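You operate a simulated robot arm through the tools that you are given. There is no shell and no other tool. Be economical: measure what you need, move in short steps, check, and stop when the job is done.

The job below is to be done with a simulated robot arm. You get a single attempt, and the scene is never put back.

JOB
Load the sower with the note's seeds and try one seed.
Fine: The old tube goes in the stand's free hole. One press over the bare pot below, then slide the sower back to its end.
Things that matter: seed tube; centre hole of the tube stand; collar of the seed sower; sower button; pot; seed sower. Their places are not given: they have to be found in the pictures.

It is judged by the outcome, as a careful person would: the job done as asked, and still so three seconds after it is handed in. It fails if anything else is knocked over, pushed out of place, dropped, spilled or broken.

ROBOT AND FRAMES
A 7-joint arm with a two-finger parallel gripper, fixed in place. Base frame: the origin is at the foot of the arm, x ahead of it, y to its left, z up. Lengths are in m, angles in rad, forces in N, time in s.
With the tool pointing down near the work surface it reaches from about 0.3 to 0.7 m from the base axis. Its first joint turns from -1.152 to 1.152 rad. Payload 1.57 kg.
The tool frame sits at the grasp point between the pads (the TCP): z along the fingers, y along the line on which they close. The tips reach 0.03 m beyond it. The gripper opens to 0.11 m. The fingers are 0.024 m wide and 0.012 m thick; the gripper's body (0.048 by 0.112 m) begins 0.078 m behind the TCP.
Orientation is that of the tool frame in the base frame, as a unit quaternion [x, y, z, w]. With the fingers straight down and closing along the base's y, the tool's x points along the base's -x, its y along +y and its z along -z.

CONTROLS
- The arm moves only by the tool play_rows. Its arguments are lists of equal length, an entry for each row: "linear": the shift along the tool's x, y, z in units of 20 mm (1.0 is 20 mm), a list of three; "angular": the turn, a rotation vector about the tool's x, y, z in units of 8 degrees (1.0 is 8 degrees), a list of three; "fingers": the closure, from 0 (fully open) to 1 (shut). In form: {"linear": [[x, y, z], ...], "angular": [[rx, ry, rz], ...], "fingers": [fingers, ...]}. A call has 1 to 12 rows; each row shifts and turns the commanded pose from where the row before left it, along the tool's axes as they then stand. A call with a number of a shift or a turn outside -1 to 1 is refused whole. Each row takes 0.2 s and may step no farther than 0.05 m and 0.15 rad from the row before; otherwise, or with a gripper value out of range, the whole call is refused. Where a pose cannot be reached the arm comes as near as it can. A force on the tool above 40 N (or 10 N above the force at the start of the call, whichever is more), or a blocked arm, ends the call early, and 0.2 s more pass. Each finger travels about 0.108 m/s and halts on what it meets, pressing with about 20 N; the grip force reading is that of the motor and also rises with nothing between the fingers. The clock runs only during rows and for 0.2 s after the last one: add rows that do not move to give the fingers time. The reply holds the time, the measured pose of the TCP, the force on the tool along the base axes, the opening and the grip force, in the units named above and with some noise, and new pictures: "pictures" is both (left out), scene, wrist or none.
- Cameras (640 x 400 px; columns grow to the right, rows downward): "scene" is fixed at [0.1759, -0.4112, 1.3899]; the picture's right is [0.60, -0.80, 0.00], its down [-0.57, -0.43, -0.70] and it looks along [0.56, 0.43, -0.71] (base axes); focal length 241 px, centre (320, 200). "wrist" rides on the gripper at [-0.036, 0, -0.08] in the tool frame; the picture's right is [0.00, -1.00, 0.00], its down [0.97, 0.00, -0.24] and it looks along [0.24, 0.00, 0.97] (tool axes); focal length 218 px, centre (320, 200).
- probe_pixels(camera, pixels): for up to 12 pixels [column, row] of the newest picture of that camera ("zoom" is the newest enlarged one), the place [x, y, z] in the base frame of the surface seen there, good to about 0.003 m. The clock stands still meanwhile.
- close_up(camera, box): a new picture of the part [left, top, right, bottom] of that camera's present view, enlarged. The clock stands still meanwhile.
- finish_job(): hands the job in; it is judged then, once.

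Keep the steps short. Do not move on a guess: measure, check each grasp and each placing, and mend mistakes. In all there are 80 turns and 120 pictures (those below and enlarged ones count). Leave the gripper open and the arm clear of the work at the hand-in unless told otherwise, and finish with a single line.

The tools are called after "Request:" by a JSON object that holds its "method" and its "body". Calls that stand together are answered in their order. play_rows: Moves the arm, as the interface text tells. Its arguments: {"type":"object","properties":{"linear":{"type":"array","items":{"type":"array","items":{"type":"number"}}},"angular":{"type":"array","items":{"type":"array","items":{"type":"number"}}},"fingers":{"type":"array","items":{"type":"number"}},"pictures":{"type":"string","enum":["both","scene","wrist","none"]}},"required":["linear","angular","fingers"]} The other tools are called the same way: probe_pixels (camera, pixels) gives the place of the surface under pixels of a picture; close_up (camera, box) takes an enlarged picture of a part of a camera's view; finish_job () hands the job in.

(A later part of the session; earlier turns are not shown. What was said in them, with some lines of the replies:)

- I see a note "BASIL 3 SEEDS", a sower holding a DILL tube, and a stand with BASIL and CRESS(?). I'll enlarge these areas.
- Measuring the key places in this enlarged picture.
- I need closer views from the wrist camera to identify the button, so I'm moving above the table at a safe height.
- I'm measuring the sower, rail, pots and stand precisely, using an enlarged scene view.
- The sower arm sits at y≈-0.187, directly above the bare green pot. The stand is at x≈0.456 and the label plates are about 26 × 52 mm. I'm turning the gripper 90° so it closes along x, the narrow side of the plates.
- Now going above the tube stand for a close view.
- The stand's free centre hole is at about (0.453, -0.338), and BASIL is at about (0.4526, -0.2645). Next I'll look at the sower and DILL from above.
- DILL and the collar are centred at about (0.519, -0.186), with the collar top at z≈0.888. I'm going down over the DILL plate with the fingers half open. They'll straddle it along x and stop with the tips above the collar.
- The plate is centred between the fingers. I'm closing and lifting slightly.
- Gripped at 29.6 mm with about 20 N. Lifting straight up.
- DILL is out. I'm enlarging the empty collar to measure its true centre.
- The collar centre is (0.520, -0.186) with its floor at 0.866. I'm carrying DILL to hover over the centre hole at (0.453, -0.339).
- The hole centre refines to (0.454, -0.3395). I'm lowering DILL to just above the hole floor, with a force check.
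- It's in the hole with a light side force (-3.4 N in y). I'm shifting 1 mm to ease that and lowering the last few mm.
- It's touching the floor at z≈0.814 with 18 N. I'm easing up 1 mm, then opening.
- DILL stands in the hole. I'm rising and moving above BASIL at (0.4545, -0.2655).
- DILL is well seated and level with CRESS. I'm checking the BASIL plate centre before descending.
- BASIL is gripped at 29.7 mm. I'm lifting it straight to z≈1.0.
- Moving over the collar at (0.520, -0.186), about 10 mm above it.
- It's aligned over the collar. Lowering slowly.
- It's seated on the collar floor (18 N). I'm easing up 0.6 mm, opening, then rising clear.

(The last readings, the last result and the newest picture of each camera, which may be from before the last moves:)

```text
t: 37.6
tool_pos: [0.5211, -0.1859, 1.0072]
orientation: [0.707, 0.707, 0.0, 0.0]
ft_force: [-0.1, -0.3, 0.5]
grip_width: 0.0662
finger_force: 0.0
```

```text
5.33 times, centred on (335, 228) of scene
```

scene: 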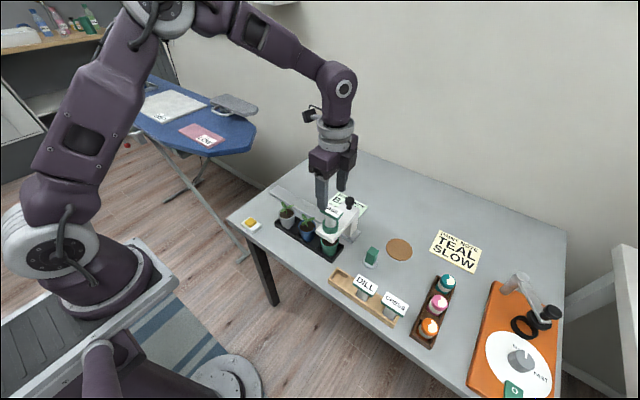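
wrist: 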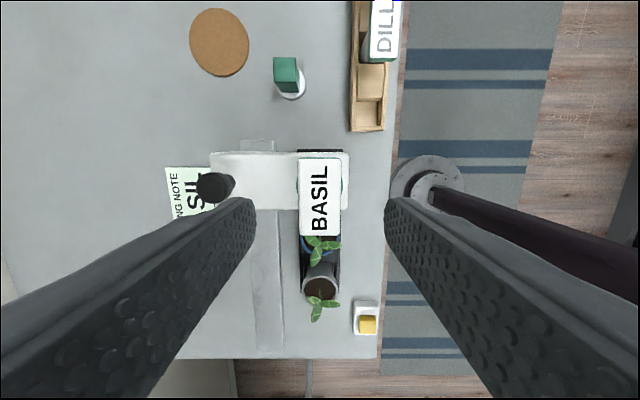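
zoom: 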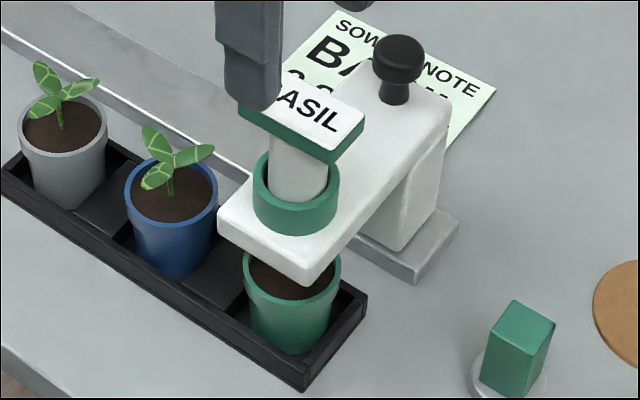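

BASIL is seated, with its plate at the same height DILL had. The only button-like part on the sower is the black plunger at (0.613, -0.187, 0.901). I'm shutting the fingers and hovering above it.

Request:
{"method": "play_rows", "body": {"linear": [[0, 0.78, 0], [0, 0.78, 0], [0, 0.78, 0], [0, 0.78, 0], [0, 0.78, 0], [0, 0.74, 0], [0, 0, 0.7], [0, 0, 0.7], [0, 0, 0.7], [0, 0, 0.6], [0, 0, 0]], "angular": [[0, 0, 0], [0, 0, 0], [0, 0, 0], [0, 0, 0], [0, 0, 0], [0, 0, 0], [0, 0, 0], [0, 0, 0], [0, 0, 0], [0, 0, 0], [0, 0, 0]], "fingers": [0.6, 0.8, 1, 1, 1, 1, 1, 1, 1, 1, 1], "pictures": "both"}}

Request:
{"method": "close_up", "body": {"camera": "scene", "box": [300, 180, 390, 270]}}

```text
t: 40.0
tool_pos: [0.6135, -0.1869, 0.9529]
orientation: [0.707, 0.707, 0.0, 0.0]
ft_force: [-0.1, 0.4, 0.3]
grip_width: 0.0
finger_force: 20.2
```

scene: 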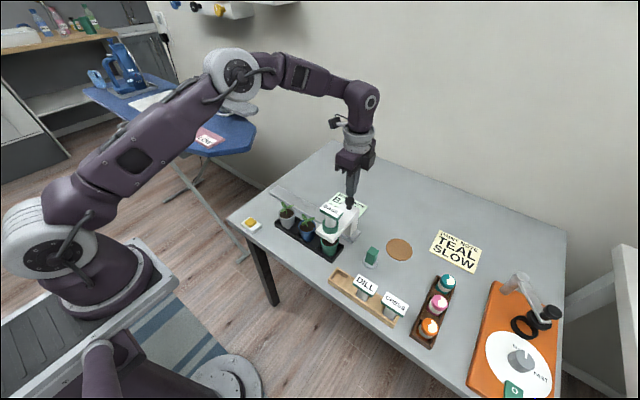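
wrist: 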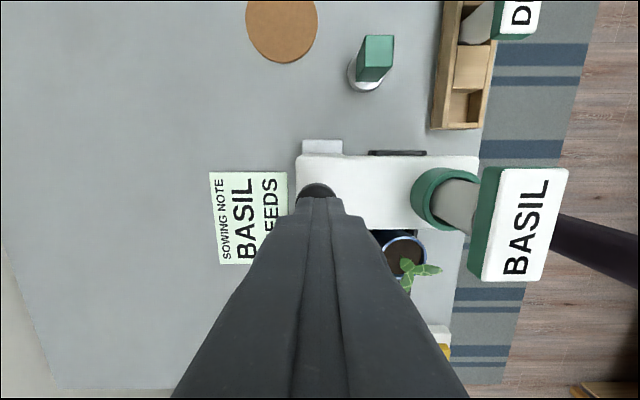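

```text
4.44 times, centred on (345, 225) of scene
```

zoom: 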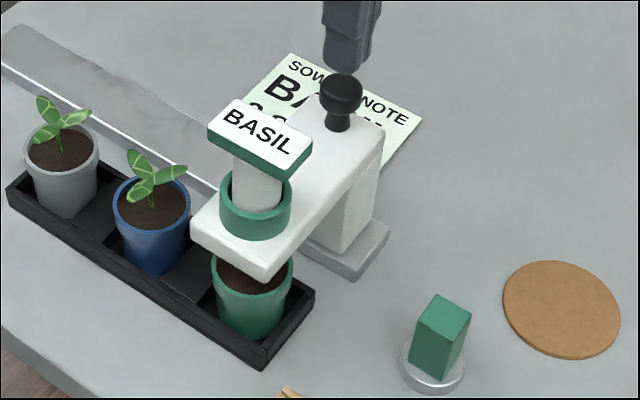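

I'm over the black head. Descending gently to feel whether it gives.

Request:
{"method": "play_rows", "body": {"linear": [[0, 0, 0.4], [0, 0, 0.4], [0, 0, 0.1], [0, 0, 0.1], [0, 0, 0.1], [0, 0, 0.05]], "angular": [[0, 0, 0], [0, 0, 0], [0, 0, 0], [0, 0, 0], [0, 0, 0], [0, 0, 0]], "fingers": [1, 1, 1, 1, 1, 1], "pictures": "none"}}

```text
t: 41.4
tool_pos: [0.6133, -0.187, 0.9306]
orientation: [0.707, 0.707, -0.001, 0.002]
ft_force: [-3.3, 1.9, 17.0]
grip_width: 0.0001
finger_force: 19.9
```

Request:
{"method": "play_rows", "body": {"linear": [[0, 0, 0.04], [0, 0, 0]], "angular": [[0, 0, 0], [0, 0, 0]], "fingers": [1, 1], "pictures": "none"}}

```text
t: 42.2
tool_pos: [0.6129, -0.1866, 0.9313]
orientation: [0.707, 0.708, 0.001, 0.001]
ft_force: [-4.4, 2.4, 7.9]
grip_width: 0.0
finger_force: 20.5
stopped in row 2: the force on the tool passed its limit (the readings are from after the stop); the commanded pose is now the measured one
```

The black knob is rigid: the force rose with no travel. So it's the slide handle, not the button. I'm backing off and inspecting the other candidates.

Request:
{"method": "play_rows", "body": {"linear": [[0, 0, -0.3], [0, 0, -0.7], [0, 0, -0.9], [0, 0, -0.9], [0, 0, -0.9], [0, 0, -0.9], [0, 0, 0]], "angular": [[0, 0, 0], [0, 0, 0], [0, 0, 0], [0, 0, 0], [0, 0, 0], [0, 0, 0], [0, 0, 0]], "fingers": [1, 1, 1, 1, 1, 1, 1], "pictures": "both"}}

Request:
{"method": "close_up", "body": {"camera": "scene", "box": [295, 180, 385, 270]}}

Request:
{"method": "close_up", "body": {"camera": "scene", "box": [350, 235, 390, 275]}}

```text
t: 43.8
tool_pos: [0.6134, -0.1863, 1.0216]
orientation: [0.707, 0.707, 0.0, 0.001]
ft_force: [0.7, -0.3, 0.1]
grip_width: 0.0
finger_force: 19.9
```

scene: 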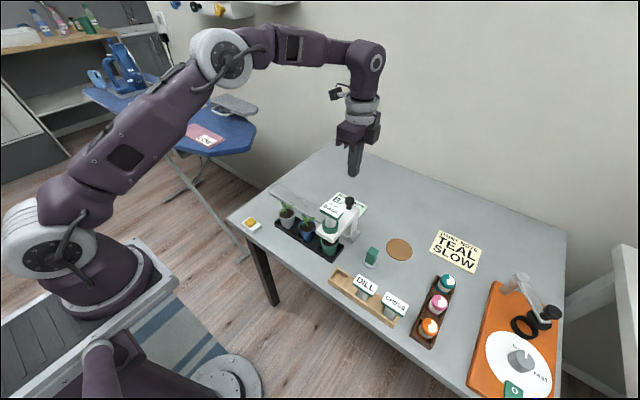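
wrist: 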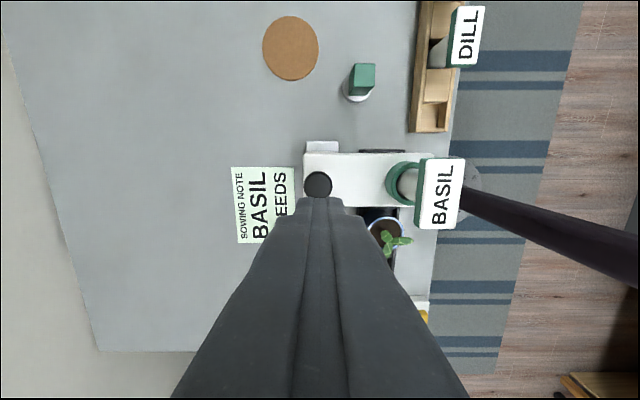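

```text
4.44 times, centred on (340, 225) of scene
```

zoom: 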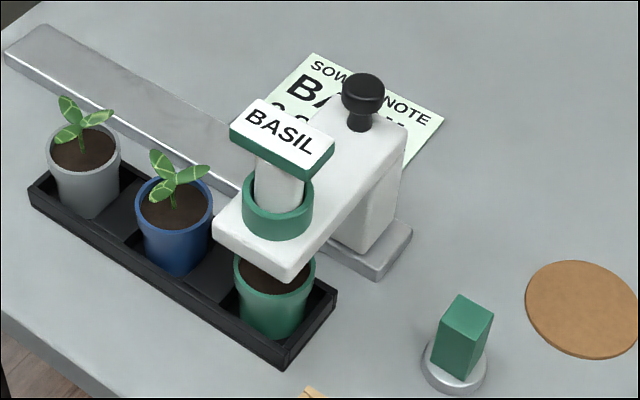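

```text
10.00 times, centred on (370, 255) of scene
```

zoom: 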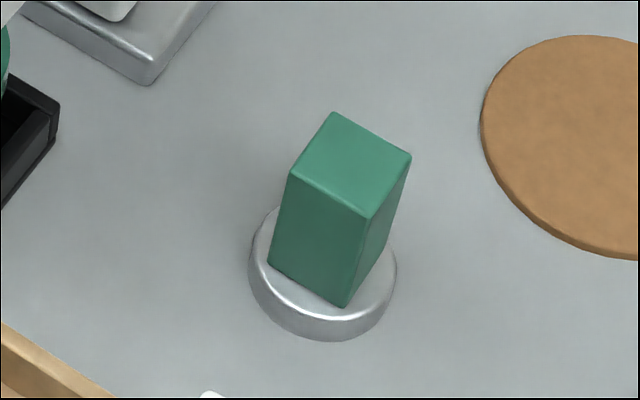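

The black handle and the sower are unmoved. The green block at about (370, 252) stands on a metal disc and matches the sower's green, while the yellow piece sits at the far left. I'm measuring both.

Request:
{"method": "probe_pixels", "body": {"camera": "zoom", "pixels": [[333, 116], [405, 158], [370, 213], [295, 177], [350, 165], [275, 262], [345, 298], [322, 320], [255, 250], [390, 275], [320, 240]]}}

Request:
{"method": "close_up", "body": {"camera": "scene", "box": [230, 205, 270, 240]}}

```text
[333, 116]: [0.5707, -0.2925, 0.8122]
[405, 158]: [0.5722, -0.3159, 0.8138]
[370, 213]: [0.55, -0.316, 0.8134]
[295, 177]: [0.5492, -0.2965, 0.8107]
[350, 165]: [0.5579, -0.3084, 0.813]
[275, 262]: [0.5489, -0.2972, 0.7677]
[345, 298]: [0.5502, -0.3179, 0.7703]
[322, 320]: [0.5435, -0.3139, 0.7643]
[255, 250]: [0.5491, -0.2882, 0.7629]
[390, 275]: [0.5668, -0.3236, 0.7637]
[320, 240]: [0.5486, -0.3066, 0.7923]
```

```text
11.43 times, centred on (250, 222) of scene
```

zoom: 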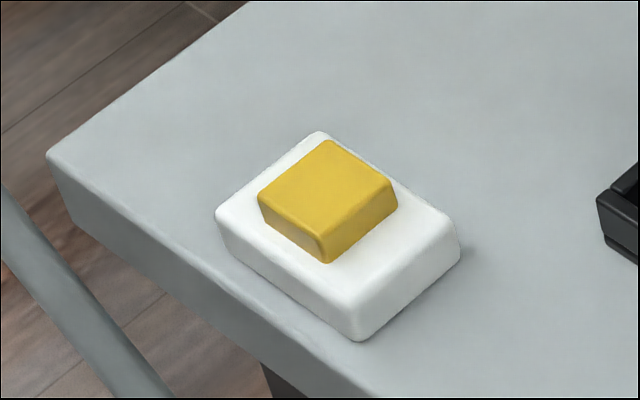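

Request:
{"method": "probe_pixels", "body": {"camera": "zoom", "pixels": [[328, 145], [390, 183], [322, 234], [264, 196], [326, 188], [318, 135], [455, 240], [358, 300], [222, 215], [325, 262], [230, 245], [360, 338]]}}

```text
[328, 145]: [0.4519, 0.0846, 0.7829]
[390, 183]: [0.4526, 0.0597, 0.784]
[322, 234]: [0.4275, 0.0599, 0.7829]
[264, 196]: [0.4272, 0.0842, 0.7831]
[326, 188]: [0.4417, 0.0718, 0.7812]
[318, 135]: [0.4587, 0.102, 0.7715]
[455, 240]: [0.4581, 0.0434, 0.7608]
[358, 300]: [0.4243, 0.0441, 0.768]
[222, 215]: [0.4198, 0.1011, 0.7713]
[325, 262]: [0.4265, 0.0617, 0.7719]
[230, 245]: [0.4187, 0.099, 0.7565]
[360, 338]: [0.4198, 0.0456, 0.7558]
```

The yellow cap is centred at (0.440, 0.072) on a white housing: a 25 mm square, 11 mm proud, top at z=0.783. That's a classic push button. The green piece looks more like a loose tamper with a handle. I'm moving above the yellow button.

Request:
{"method": "play_rows", "body": {"linear": [[1, -0.72, 0], [1, -0.72, 0], [1, -0.72, 0], [1, -0.72, 0], [1, -0.72, 0], [1, -0.72, 0], [1, -0.72, 0], [1, -0.72, 0], [1, -0.72, 0], [1, -0.72, 0], [1, -0.72, 0], [1, -0.72, 0]], "angular": [[0, 0, 0], [0, 0, 0], [0, 0, 0], [0, 0, 0], [0, 0, 0], [0, 0, 0], [0, 0, 0], [0, 0, 0], [0, 0, 0], [0, 0, 0], [0, 0, 0], [0, 0, 0]], "fingers": [1, 1, 1, 1, 1, 1, 1, 1, 1, 1, 1, 1], "pictures": "none"}}

Request:
{"method": "play_rows", "body": {"linear": [[0.9, 0, 0], [0, 0, 0.9], [0, 0, 0.9], [0, 0, 0.9], [0, 0, 0.9], [0, 0, 0.9], [0, 0, 0.9], [0, 0, 0.9], [0, 0, 0.9], [0, 0, 0.9], [0, 0, 0.9], [0, 0, 0]], "angular": [[0, 0, 0], [0, 0, 0], [0, 0, 0], [0, 0, 0], [0, 0, 0], [0, 0, 0], [0, 0, 0], [0, 0, 0], [0, 0, 0], [0, 0, 0], [0, 0, 0], [0, 0, 0]], "fingers": [1, 1, 1, 1, 1, 1, 1, 1, 1, 1, 1, 1], "pictures": "both"}}

```text
t: 46.4
tool_pos: [0.4403, 0.0517, 1.0208]
orientation: [0.707, 0.707, 0.001, 0.002]
ft_force: [-0.3, -0.4, 0.1]
grip_width: 0.0003
finger_force: 19.9
```

```text
t: 49.0
tool_pos: [0.4421, 0.0703, 0.8419]
orientation: [0.707, 0.708, 0.0, 0.002]
ft_force: [0.0, 0.0, -0.7]
grip_width: 0.0
finger_force: 19.9
```

scene: 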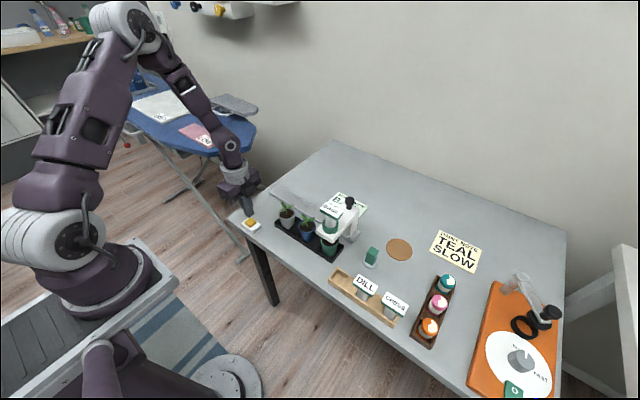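
wrist: 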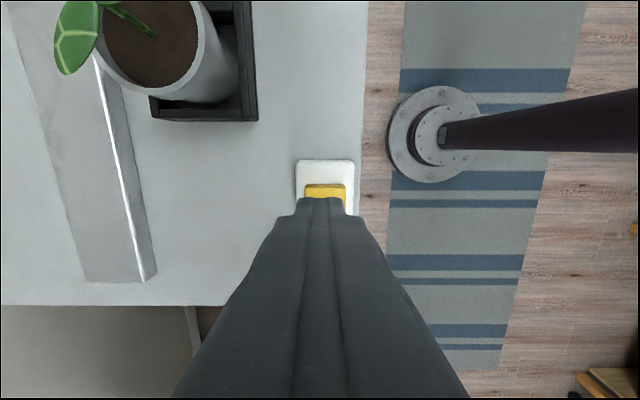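

I'm centred over the button. This is one continuous press: down slowly past contact (TCP z≈0.813), then read the force.

Request:
{"method": "play_rows", "body": {"linear": [[0.05, -0.05, 0.6], [0, 0, 0.6], [0, 0, 0.15], [0, 0, 0.1], [0, 0, 0.1], [0, 0, 0.1]], "angular": [[0, 0, 0], [0, 0, 0], [0, 0, 0], [0, 0, 0], [0, 0, 0], [0, 0, 0]], "fingers": [1, 1, 1, 1, 1, 1], "pictures": "both"}}

Request:
{"method": "close_up", "body": {"camera": "scene", "box": [300, 190, 370, 265]}}

```text
t: 50.4
tool_pos: [0.4413, 0.0724, 0.8094]
orientation: [0.707, 0.708, 0.001, 0.003]
ft_force: [0.3, 1.3, 2.7]
grip_width: 0.0002
finger_force: 20.3
```

scene: 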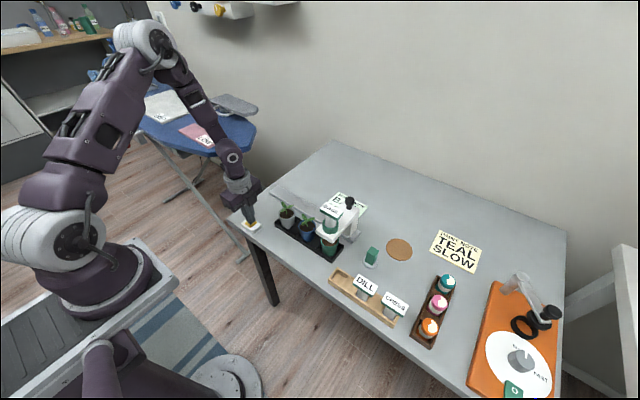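
wrist: 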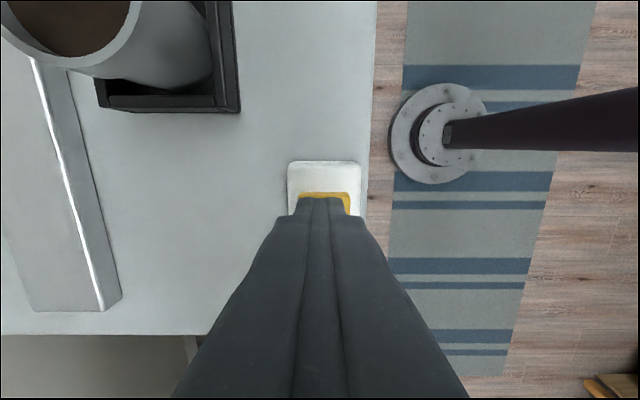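

```text
5.33 times, centred on (335, 228) of scene
```

zoom: 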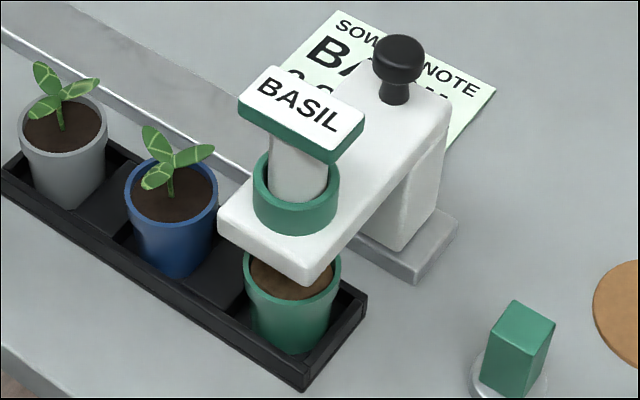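

The cap gave about 4 mm at under 3 N, and the soil in the green pot turned lighter, so the press dispensed. I'm releasing straight up now, with no second press.

Request:
{"method": "play_rows", "body": {"linear": [[0, 0, -0.5], [0, 0, -0.9], [0, 0, -0.9], [0, 0, -0.9], [0, 0, -0.9], [0, 0, -0.9], [0, 0, -0.9], [0, 0, -0.9], [0, 0, -0.9], [0, 0, -0.9], [0, 0, 0]], "angular": [[0, 0, 0], [0, 0, 0], [0, 0, 0], [0, 0, 0], [0, 0, 0], [0, 0, 0], [0, 0, 0], [0, 0, 0], [0, 0, 0], [0, 0, 0], [0, 0, 0]], "fingers": [1, 1, 1, 1, 1, 1, 1, 1, 1, 1, 1], "pictures": "both"}}

Request:
{"method": "close_up", "body": {"camera": "scene", "box": [230, 190, 370, 265]}}

Request:
{"method": "close_up", "body": {"camera": "scene", "box": [315, 225, 355, 265]}}

```text
t: 52.8
tool_pos: [0.44, 0.0727, 0.979]
orientation: [0.707, 0.707, 0.0, 0.002]
ft_force: [-0.2, -0.2, 0.0]
grip_width: 0.0002
finger_force: 19.9
```

scene: 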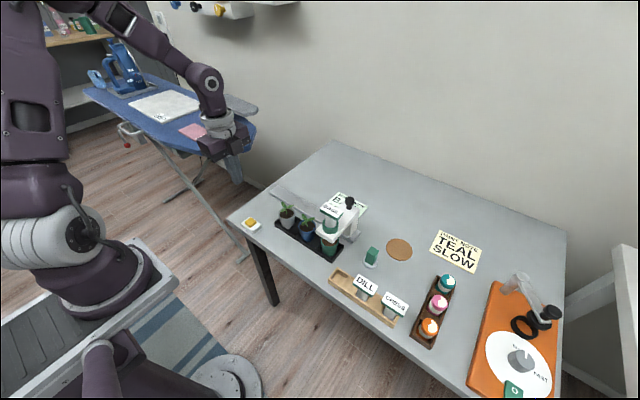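
wrist: 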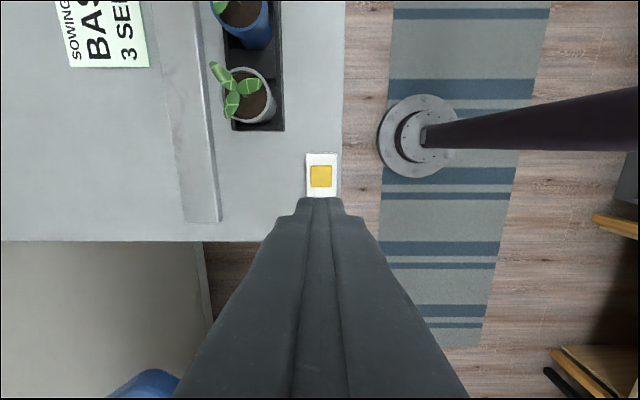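

```text
4.57 times, centred on (300, 228) of scene
```

zoom: 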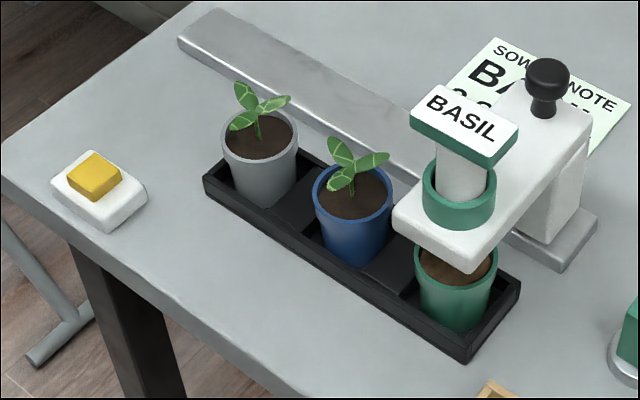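

```text
10.00 times, centred on (335, 245) of scene
```

zoom: 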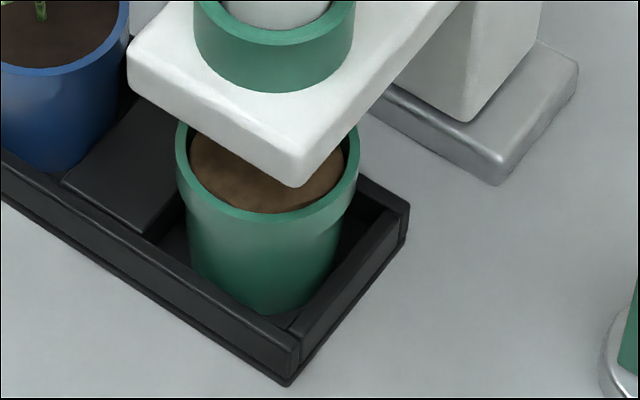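

The soil stays lighter, so the seed is sown. The sower is at the right end of its travel now. Its home end must be the left, pot-free end of the rail. I'm checking the clearance of the leaves under the arm before sliding.

Request:
{"method": "probe_pixels", "body": {"camera": "zoom", "pixels": [[132, 92], [296, 184], [315, 170], [150, 108], [500, 180], [570, 90]]}}

Request:
{"method": "close_up", "body": {"camera": "scene", "box": [270, 180, 330, 240]}}

```text
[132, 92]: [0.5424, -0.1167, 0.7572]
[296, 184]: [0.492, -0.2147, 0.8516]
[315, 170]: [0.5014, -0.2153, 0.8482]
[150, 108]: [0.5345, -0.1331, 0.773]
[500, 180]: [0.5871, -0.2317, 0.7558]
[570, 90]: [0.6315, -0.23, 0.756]
```

```text
6.67 times, centred on (300, 210) of scene
```

zoom: 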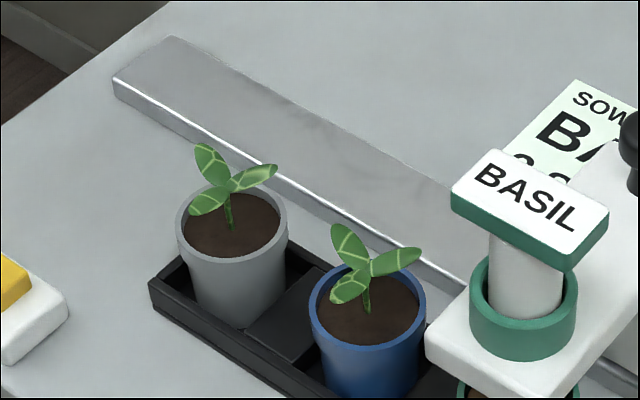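

Request:
{"method": "probe_pixels", "body": {"camera": "zoom", "pixels": [[200, 150], [270, 168], [340, 230], [412, 253], [195, 210], [232, 187], [369, 267], [170, 42], [116, 85], [430, 350], [430, 330], [350, 293]]}}

```text
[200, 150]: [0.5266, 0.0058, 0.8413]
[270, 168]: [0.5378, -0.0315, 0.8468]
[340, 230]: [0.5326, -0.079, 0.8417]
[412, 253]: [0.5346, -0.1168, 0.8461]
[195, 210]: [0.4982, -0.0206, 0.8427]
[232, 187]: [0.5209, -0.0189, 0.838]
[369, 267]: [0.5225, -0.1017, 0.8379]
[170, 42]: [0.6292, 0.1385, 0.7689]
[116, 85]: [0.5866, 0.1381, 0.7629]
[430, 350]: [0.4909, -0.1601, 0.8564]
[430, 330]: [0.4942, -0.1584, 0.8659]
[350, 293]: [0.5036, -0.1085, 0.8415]
```

The leaf tops are at about 0.842–0.847, just under the arm's underside at about 0.848. The free rail end is at y≈0.138. I'm turning the gripper back to close along y so I can hold the black handle.

Request:
{"method": "play_rows", "body": {"linear": [[0, 0, -0.3], [0, 0, -0.3], [0, 0, -0.3], [0, 0, -0.3], [0, 0, -0.3], [0, 0, -0.3], [0, 0, -0.3], [0, 0, -0.3], [0, 0, -0.3], [0, 0, -0.3], [0, 0, -0.3], [0, 0, -0.3]], "angular": [[0, 0, -0.9375], [0, 0, -0.9375], [0, 0, -0.9375], [0, 0, -0.9375], [0, 0, -0.9375], [0, 0, -0.9375], [0, 0, -0.9375], [0, 0, -0.9375], [0, 0, -0.9375], [0, 0, -0.9375], [0, 0, -0.9375], [0, 0, -0.9375]], "fingers": [0.5, 0.5, 0.5, 0.5, 0.5, 0.5, 0.5, 0.5, 0.5, 0.5, 0.5, 0.5], "pictures": "none"}}

Request:
{"method": "play_rows", "body": {"linear": [[-0.72, -1, 0], [-0.72, -1, 0], [-0.72, -1, 0], [-0.72, -1, 0], [-0.72, -1, 0], [-0.72, -1, 0], [-0.72, -1, 0], [-0.72, -1, 0], [-0.72, -1, 0], [-0.72, -1, 0], [-0.72, -1, 0], [-0.72, -1, 0]], "angular": [[0, 0, 0], [0, 0, 0], [0, 0, 0], [0, 0, 0], [0, 0, 0], [0, 0, 0], [0, 0, 0], [0, 0, 0], [0, 0, 0], [0, 0, 0], [0, 0, 0], [0, 0, 0]], "fingers": [0.5, 0.5, 0.5, 0.5, 0.5, 0.5, 0.5, 0.5, 0.5, 0.5, 0.5, 0.5], "pictures": "wrist"}}

```text
t: 55.4
tool_pos: [0.4403, 0.0733, 1.0535]
orientation: [0.0, 1.0, 0.0, 0.001]
ft_force: [-1.0, -0.2, -0.7]
grip_width: 0.0549
finger_force: 0.0
```

```text
t: 58.0
tool_pos: [0.6112, -0.1676, 1.0544]
orientation: [0.0, 1.0, 0.0, 0.001]
ft_force: [0.1, -0.6, -0.2]
grip_width: 0.0551
finger_force: 0.2
```

wrist: 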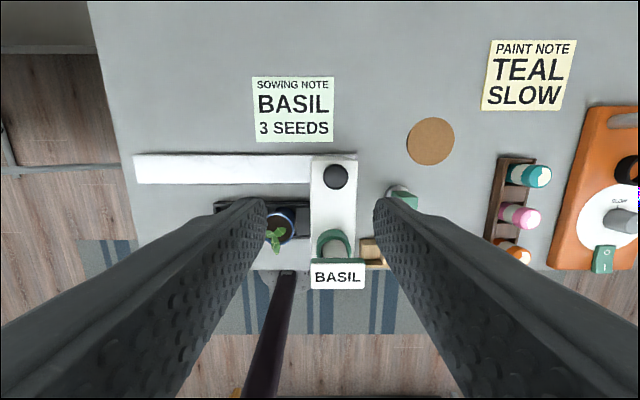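

Now aligning over the handle at (0.613, -0.187) and descending around it.

Request:
{"method": "play_rows", "body": {"linear": [[-0.07, -0.98, 0], [0, 0, 0.8], [0, 0, 0.8], [0, 0, 0.8], [0, 0, 0.8], [0, 0, 0.8], [0, 0, 0.8], [0, 0, 0.8], [0, 0, 0.8], [0, 0, 0.7], [0, 0, 0.6], [0, 0, 0]], "angular": [[0, 0, 0], [0, 0, 0], [0, 0, 0], [0, 0, 0], [0, 0, 0], [0, 0, 0], [0, 0, 0], [0, 0, 0], [0, 0, 0], [0, 0, 0], [0, 0, 0], [0, 0, 0]], "fingers": [0.5, 0.5, 0.5, 0.5, 0.5, 0.5, 0.5, 0.5, 0.5, 0.5, 0.5, 0.5], "pictures": "both"}}

Request:
{"method": "close_up", "body": {"camera": "scene", "box": [310, 170, 390, 250]}}

```text
t: 60.6
tool_pos: [0.616, -0.1873, 0.8983]
orientation: [0.0, 1.0, -0.001, 0.001]
ft_force: [0.1, -0.3, 0.4]
grip_width: 0.055
finger_force: 0.0
```

scene: 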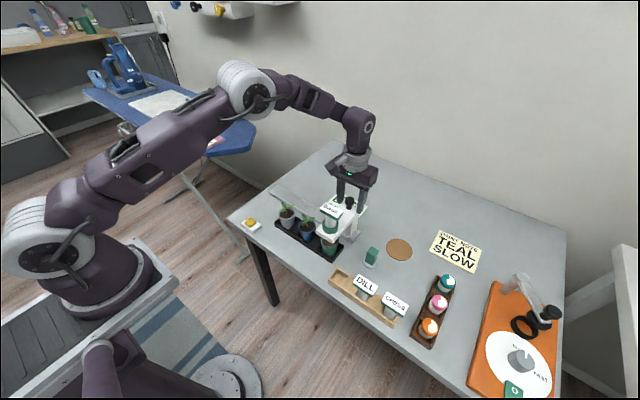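
wrist: 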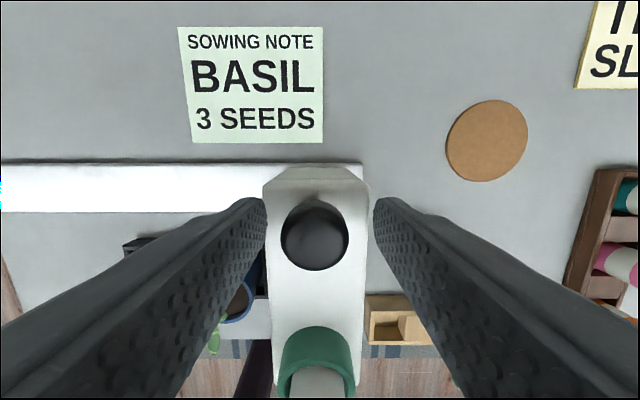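

```text
5.00 times, centred on (350, 210) of scene
```

zoom: 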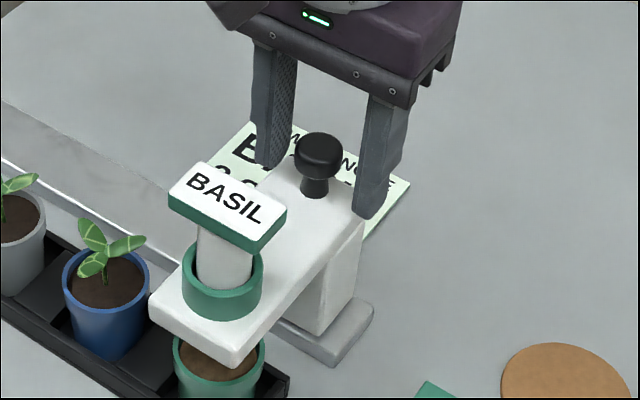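

The handle is between the fingers. Closing on it.

Request:
{"method": "play_rows", "body": {"linear": [[0.1, 0, 0], [0, 0, 0], [0, 0, 0]], "angular": [[0, 0, 0], [0, 0, 0], [0, 0, 0]], "fingers": [0.7, 0.9, 0.9], "pictures": "none"}}

```text
t: 61.4
tool_pos: [0.6149, -0.1848, 0.8986]
orientation: [-0.001, 1.0, 0.001, 0.002]
ft_force: [2.3, 17.7, 0.6]
grip_width: 0.0271
finger_force: 37.8
```

The handle is held at 27 mm, with a sideways load of 17 N. I'm easing 2 mm toward +y and checking.

Request:
{"method": "play_rows", "body": {"linear": [[0, 0.07, 0], [0, 0.07, 0], [0, 0, 0]], "angular": [[0, 0, 0], [0, 0, 0], [0, 0, 0]], "fingers": [0.9, 0.9, 0.9], "pictures": "none"}}

```text
t: 62.2
tool_pos: [0.6145, -0.1841, 0.8985]
orientation: [0.001, 1.0, -0.001, 0.002]
ft_force: [9.9, 8.2, -6.3]
grip_width: 0.0269
finger_force: 37.5
```

Request:
{"method": "play_rows", "body": {"linear": [[0, 0.1, 0], [0, 0.1, 0], [0, 0.15, 0], [0, 0.15, 0], [0, 0, 0]], "angular": [[0, 0, 0], [0, 0, 0], [0, 0, 0], [0, 0, 0], [0, 0, 0]], "fingers": [0.9, 0.9, 0.9, 0.9, 0.9], "pictures": "both"}}

Request:
{"method": "close_up", "body": {"camera": "scene", "box": [290, 170, 390, 265]}}

```text
t: 63.4
tool_pos: [0.6136, -0.1743, 0.8989]
orientation: [-0.001, 1.0, 0.0, 0.001]
ft_force: [13.3, -1.3, -15.5]
grip_width: 0.0273
finger_force: 38.4
```

scene: 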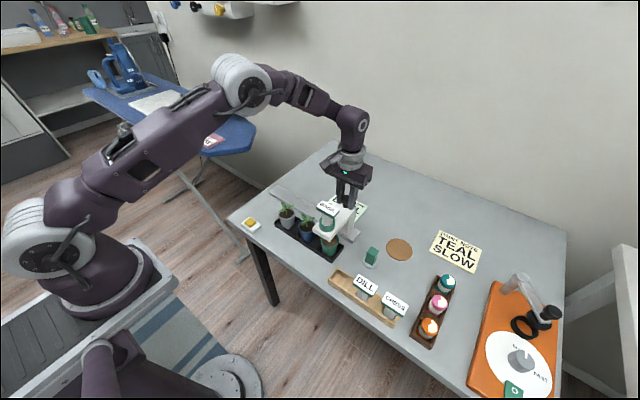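
wrist: 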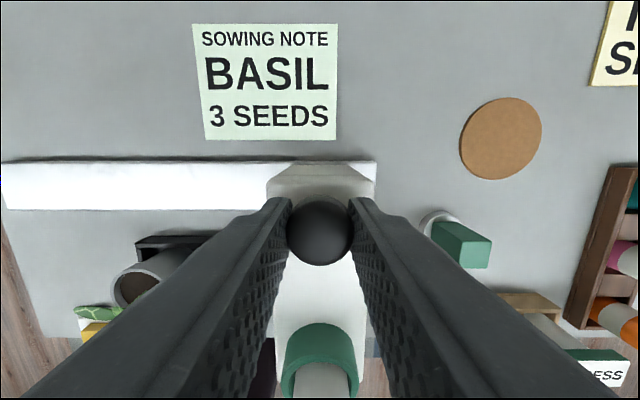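

```text
4.21 times, centred on (340, 218) of scene
```

zoom: 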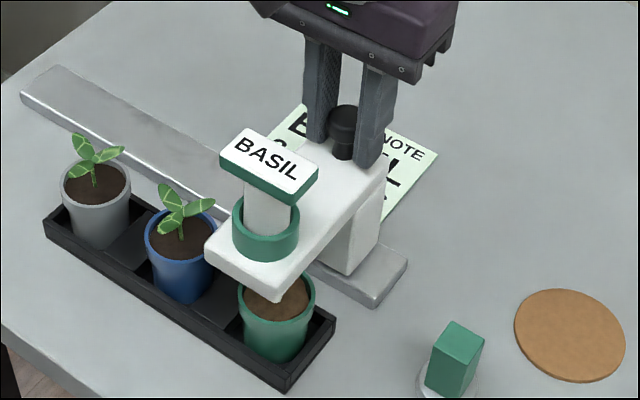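

The sower slides with the handle, but the rigid grip builds up cross forces. I'm loosening to a 3 cm cage around the handle and pushing slowly toward +y.

Request:
{"method": "play_rows", "body": {"linear": [[0, 0, 0], [0, 0, 0], [0, 0.3, 0], [0, 0.4, 0], [0, 0.5, 0], [0, 0.5, 0], [0, 0.5, 0], [0, 0.5, 0], [0, 0.3, 0], [0, 0, 0]], "angular": [[0, 0, 0], [0, 0, 0], [0, 0, 0], [0, 0, 0], [0, 0, 0], [0, 0, 0], [0, 0, 0], [0, 0, 0], [0, 0, 0], [0, 0, 0]], "fingers": [0.71, 0.71, 0.71, 0.71, 0.71, 0.71, 0.71, 0.71, 0.71, 0.71], "pictures": "both"}}

Request:
{"method": "close_up", "body": {"camera": "scene", "box": [260, 160, 370, 265]}}

```text
t: 65.6
tool_pos: [0.6133, -0.1155, 0.9003]
orientation: [0.0, 1.0, -0.001, 0.002]
ft_force: [-0.6, -0.9, 0.1]
grip_width: 0.033
finger_force: 0.9
```

scene: 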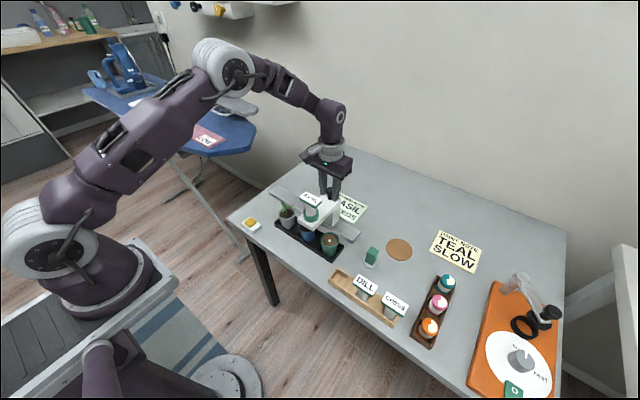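
wrist: 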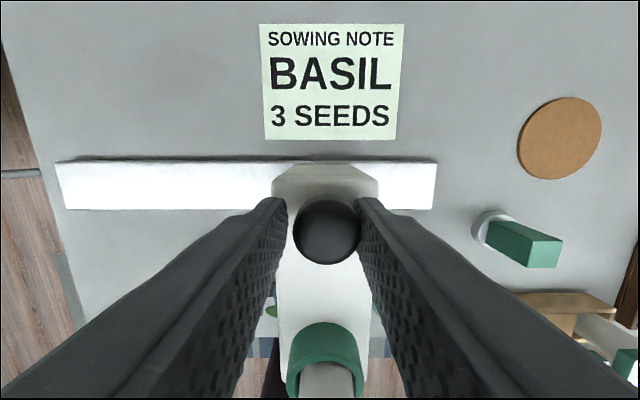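

```text
3.81 times, centred on (315, 212) of scene
```

zoom: 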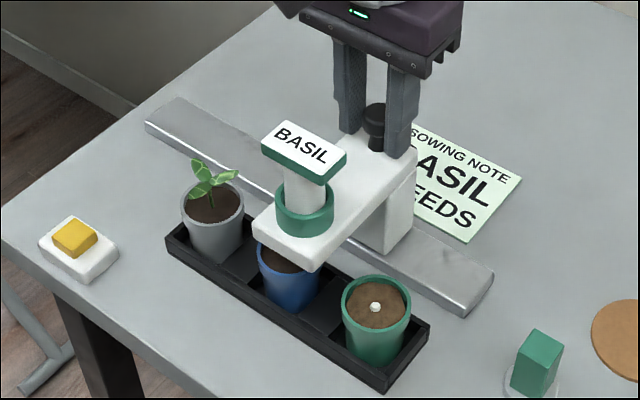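

One white seed is visible in the green pot. The slide runs freely, so I'm continuing toward the left end.

Request:
{"method": "play_rows", "body": {"linear": [[0, 0.3, 0], [0, 0.5, 0], [0, 0.6, 0], [0, 0.6, 0], [0, 0.6, 0], [0, 0.6, 0], [0, 0.6, 0], [0, 0.6, 0], [0, 0.6, 0], [0, 0.6, 0], [0, 0.4, 0], [0, 0, 0]], "angular": [[0, 0, 0], [0, 0, 0], [0, 0, 0], [0, 0, 0], [0, 0, 0], [0, 0, 0], [0, 0, 0], [0, 0, 0], [0, 0, 0], [0, 0, 0], [0, 0, 0], [0, 0, 0]], "fingers": [0.71, 0.71, 0.71, 0.71, 0.71, 0.71, 0.71, 0.71, 0.71, 0.71, 0.71, 0.71], "pictures": "both"}}

Request:
{"method": "close_up", "body": {"camera": "scene", "box": [240, 160, 350, 265]}}

```text
t: 68.2
tool_pos: [0.6125, 0.0045, 0.8984]
orientation: [0.0, 1.0, -0.001, 0.002]
ft_force: [-0.6, -1.6, 0.0]
grip_width: 0.033
finger_force: 0.2
```

scene: 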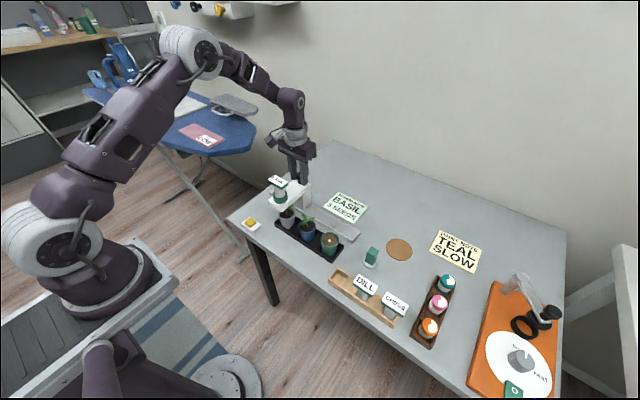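
wrist: 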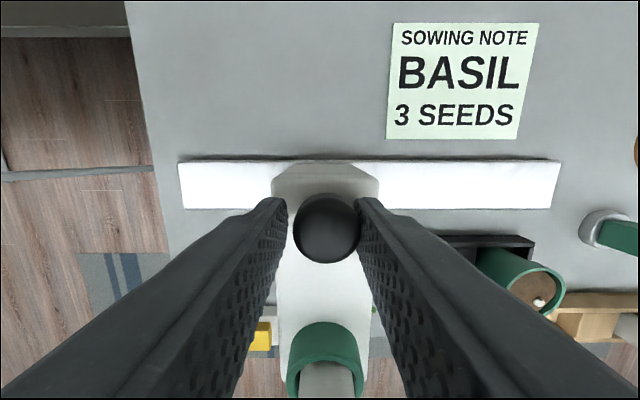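

```text
3.81 times, centred on (295, 212) of scene
```

zoom: 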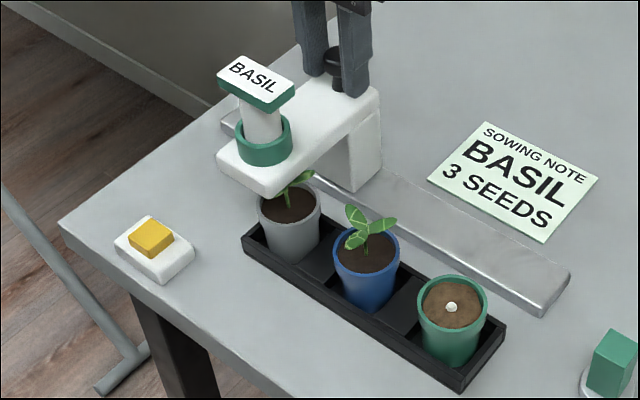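

The plants are intact. I'm continuing to the end and watching for the stop.

Request:
{"method": "play_rows", "body": {"linear": [[0, 0.4, 0], [0, 0.6, 0], [0, 0.6, 0], [0, 0.6, 0], [0, 0.6, 0], [0, 0.5, 0], [0, 0.3, 0], [0, 0.2, 0], [0, 0, 0]], "angular": [[0, 0, 0], [0, 0, 0], [0, 0, 0], [0, 0, 0], [0, 0, 0], [0, 0, 0], [0, 0, 0], [0, 0, 0], [0, 0, 0]], "fingers": [0.71, 0.71, 0.71, 0.71, 0.71, 0.71, 0.71, 0.71, 0.71], "pictures": "wrist"}}

```text
t: 70.2
tool_pos: [0.6132, 0.08, 0.8997]
orientation: [0.0, 1.0, -0.001, 0.002]
ft_force: [1.5, -1.4, -0.7]
grip_width: 0.0328
finger_force: 0.1
```

wrist: 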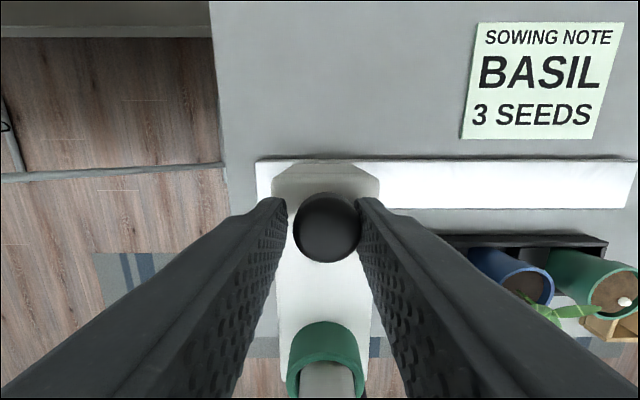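

Not at the stop yet (no force). Slower steps now.

Request:
{"method": "play_rows", "body": {"linear": [[0, 0.2, 0], [0, 0.2, 0], [0, 0.2, 0], [0, 0.15, 0], [0, 0.15, 0], [0, 0.15, 0], [0, 0.15, 0], [0, 0.1, 0], [0, 0, 0]], "angular": [[0, 0, 0], [0, 0, 0], [0, 0, 0], [0, 0, 0], [0, 0, 0], [0, 0, 0], [0, 0, 0], [0, 0, 0], [0, 0, 0]], "fingers": [0.71, 0.71, 0.71, 0.71, 0.71, 0.71, 0.71, 0.71, 0.71], "pictures": "wrist"}}

```text
t: 72.2
tool_pos: [0.6136, 0.1044, 0.8992]
orientation: [0.0, 1.0, -0.001, 0.002]
ft_force: [-2.3, -29.5, 12.3]
grip_width: 0.0572
finger_force: 14.5
```

wrist: 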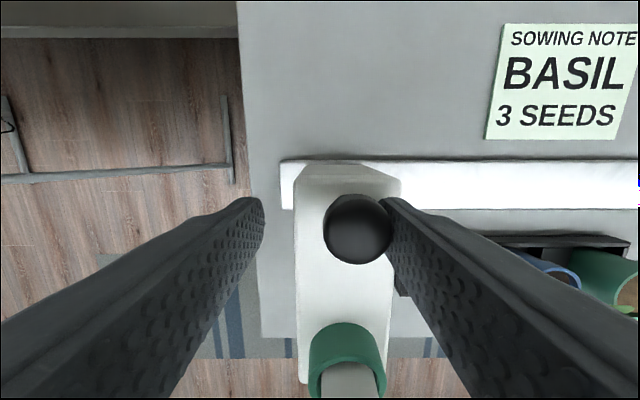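

It has hit its end stop: 29 N back, with the sower at y≈0.09. I'm opening the fingers and rising clear.

Request:
{"method": "play_rows", "body": {"linear": [[0, 0, 0], [0, 0, 0], [0, -0.3, 0], [0, 0, -0.3], [0, 0, -0.7], [0, 0, -0.9], [0, 0, -0.9], [0, 0, -0.9], [0, 0, -0.9], [0, 0, -0.9], [0, 0, 0]], "angular": [[0, 0, 0], [0, 0, 0], [0, 0, 0], [0, 0, 0], [0, 0, 0], [0, 0, 0], [0, 0, 0], [0, 0, 0], [0, 0, 0], [0, 0, 0], [0, 0, 0]], "fingers": [0.3, 0.3, 0.3, 0.3, 0.3, 0.3, 0.3, 0.3, 0.2, 0.1, 0], "pictures": "both"}}

Request:
{"method": "close_up", "body": {"camera": "scene", "box": [230, 160, 430, 330]}}

Request:
{"method": "close_up", "body": {"camera": "scene", "box": [235, 160, 315, 240]}}

```text
t: 74.6
tool_pos: [0.6138, 0.1006, 1.0086]
orientation: [0.0, 1.0, 0.0, 0.003]
ft_force: [1.1, 0.4, -0.5]
grip_width: 0.1101
finger_force: 0.0
```

scene: 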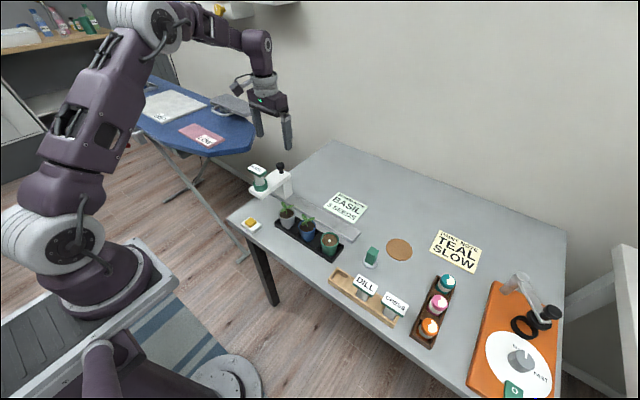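
wrist: 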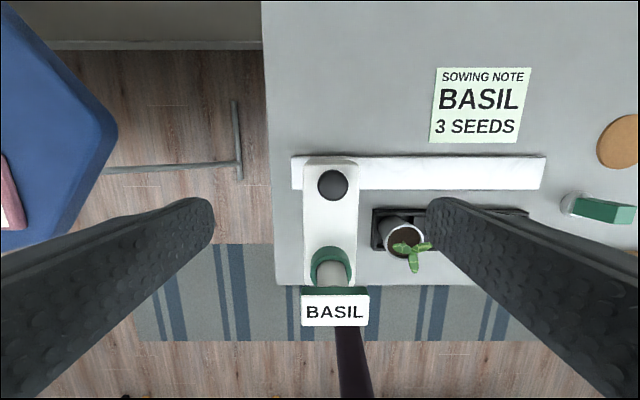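

```text
2.35 times, centred on (330, 245) of scene
```

zoom: 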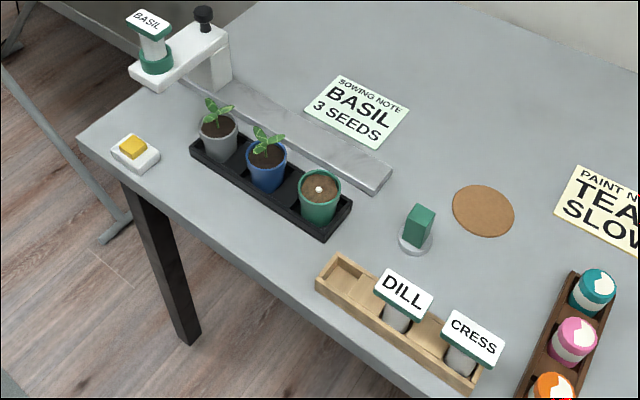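

```text
5.00 times, centred on (275, 200) of scene
```

zoom: 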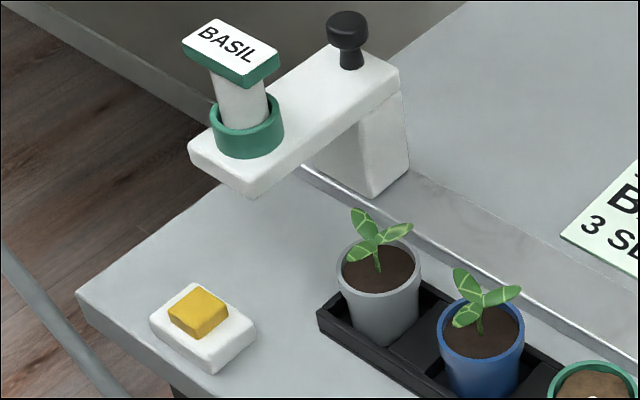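

Everything is in place: one seed sown, BASIL loaded, DILL in the centre hole. I'm checking that the sower really sits at its end.

Request:
{"method": "probe_pixels", "body": {"camera": "zoom", "pixels": [[345, 20], [395, 80], [192, 150], [240, 180], [250, 193], [230, 40]]}}

Request:
{"method": "probe_pixels", "body": {"camera": "wrist", "pixels": [[305, 220], [357, 220], [295, 175], [333, 185], [310, 190], [355, 190]]}}

```text
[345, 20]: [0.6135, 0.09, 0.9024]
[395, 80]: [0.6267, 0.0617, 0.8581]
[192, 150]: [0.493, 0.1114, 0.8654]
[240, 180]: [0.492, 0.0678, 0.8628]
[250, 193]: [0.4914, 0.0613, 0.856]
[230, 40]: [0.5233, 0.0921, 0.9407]
```

```text
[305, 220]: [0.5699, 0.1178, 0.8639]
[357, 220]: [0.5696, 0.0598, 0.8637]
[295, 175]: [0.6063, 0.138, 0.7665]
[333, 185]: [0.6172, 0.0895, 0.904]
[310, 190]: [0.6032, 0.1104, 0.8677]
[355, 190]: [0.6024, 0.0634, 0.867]
```

The sower sits at y≈0.089, the same as at the stop. I'm raising the arm further clear, gripper open.

Request:
{"method": "play_rows", "body": {"linear": [[0, 0, -0.8], [0, 0, -0.9], [0, 0, -0.9], [0, 0, -0.9], [0, 0, -0.9], [0, 0, 0]], "angular": [[0, 0, 0], [0, 0, 0], [0, 0, 0], [0, 0, 0], [0, 0, 0], [0, 0, 0]], "fingers": [0, 0, 0, 0, 0, 0], "pictures": "scene"}}

```text
t: 76.0
tool_pos: [0.6131, 0.1015, 1.0982]
orientation: [0.0, 1.0, -0.001, 0.002]
ft_force: [-0.2, 0.3, 0.2]
grip_width: 0.1101
finger_force: 0.2
```

scene: 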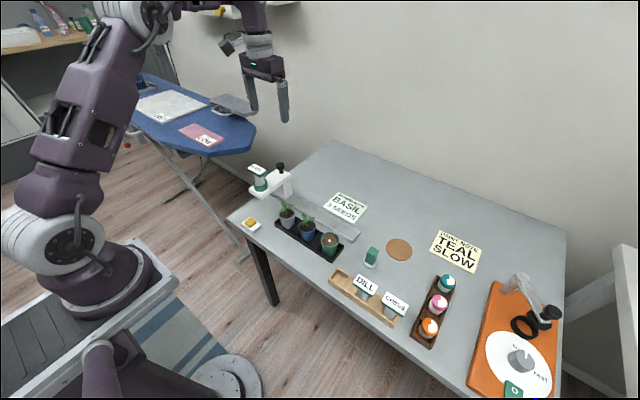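

The arm is clear and the gripper open, so I'm handing in.

Request:
{"method": "finish_job", "body": {}}

```text
The job is handed in.
```

BASIL is loaded in the sower, DILL is in the stand's centre hole, one press put one seed in the bare green pot, and the sower is back against the left end of its rail (my reading of "its end").
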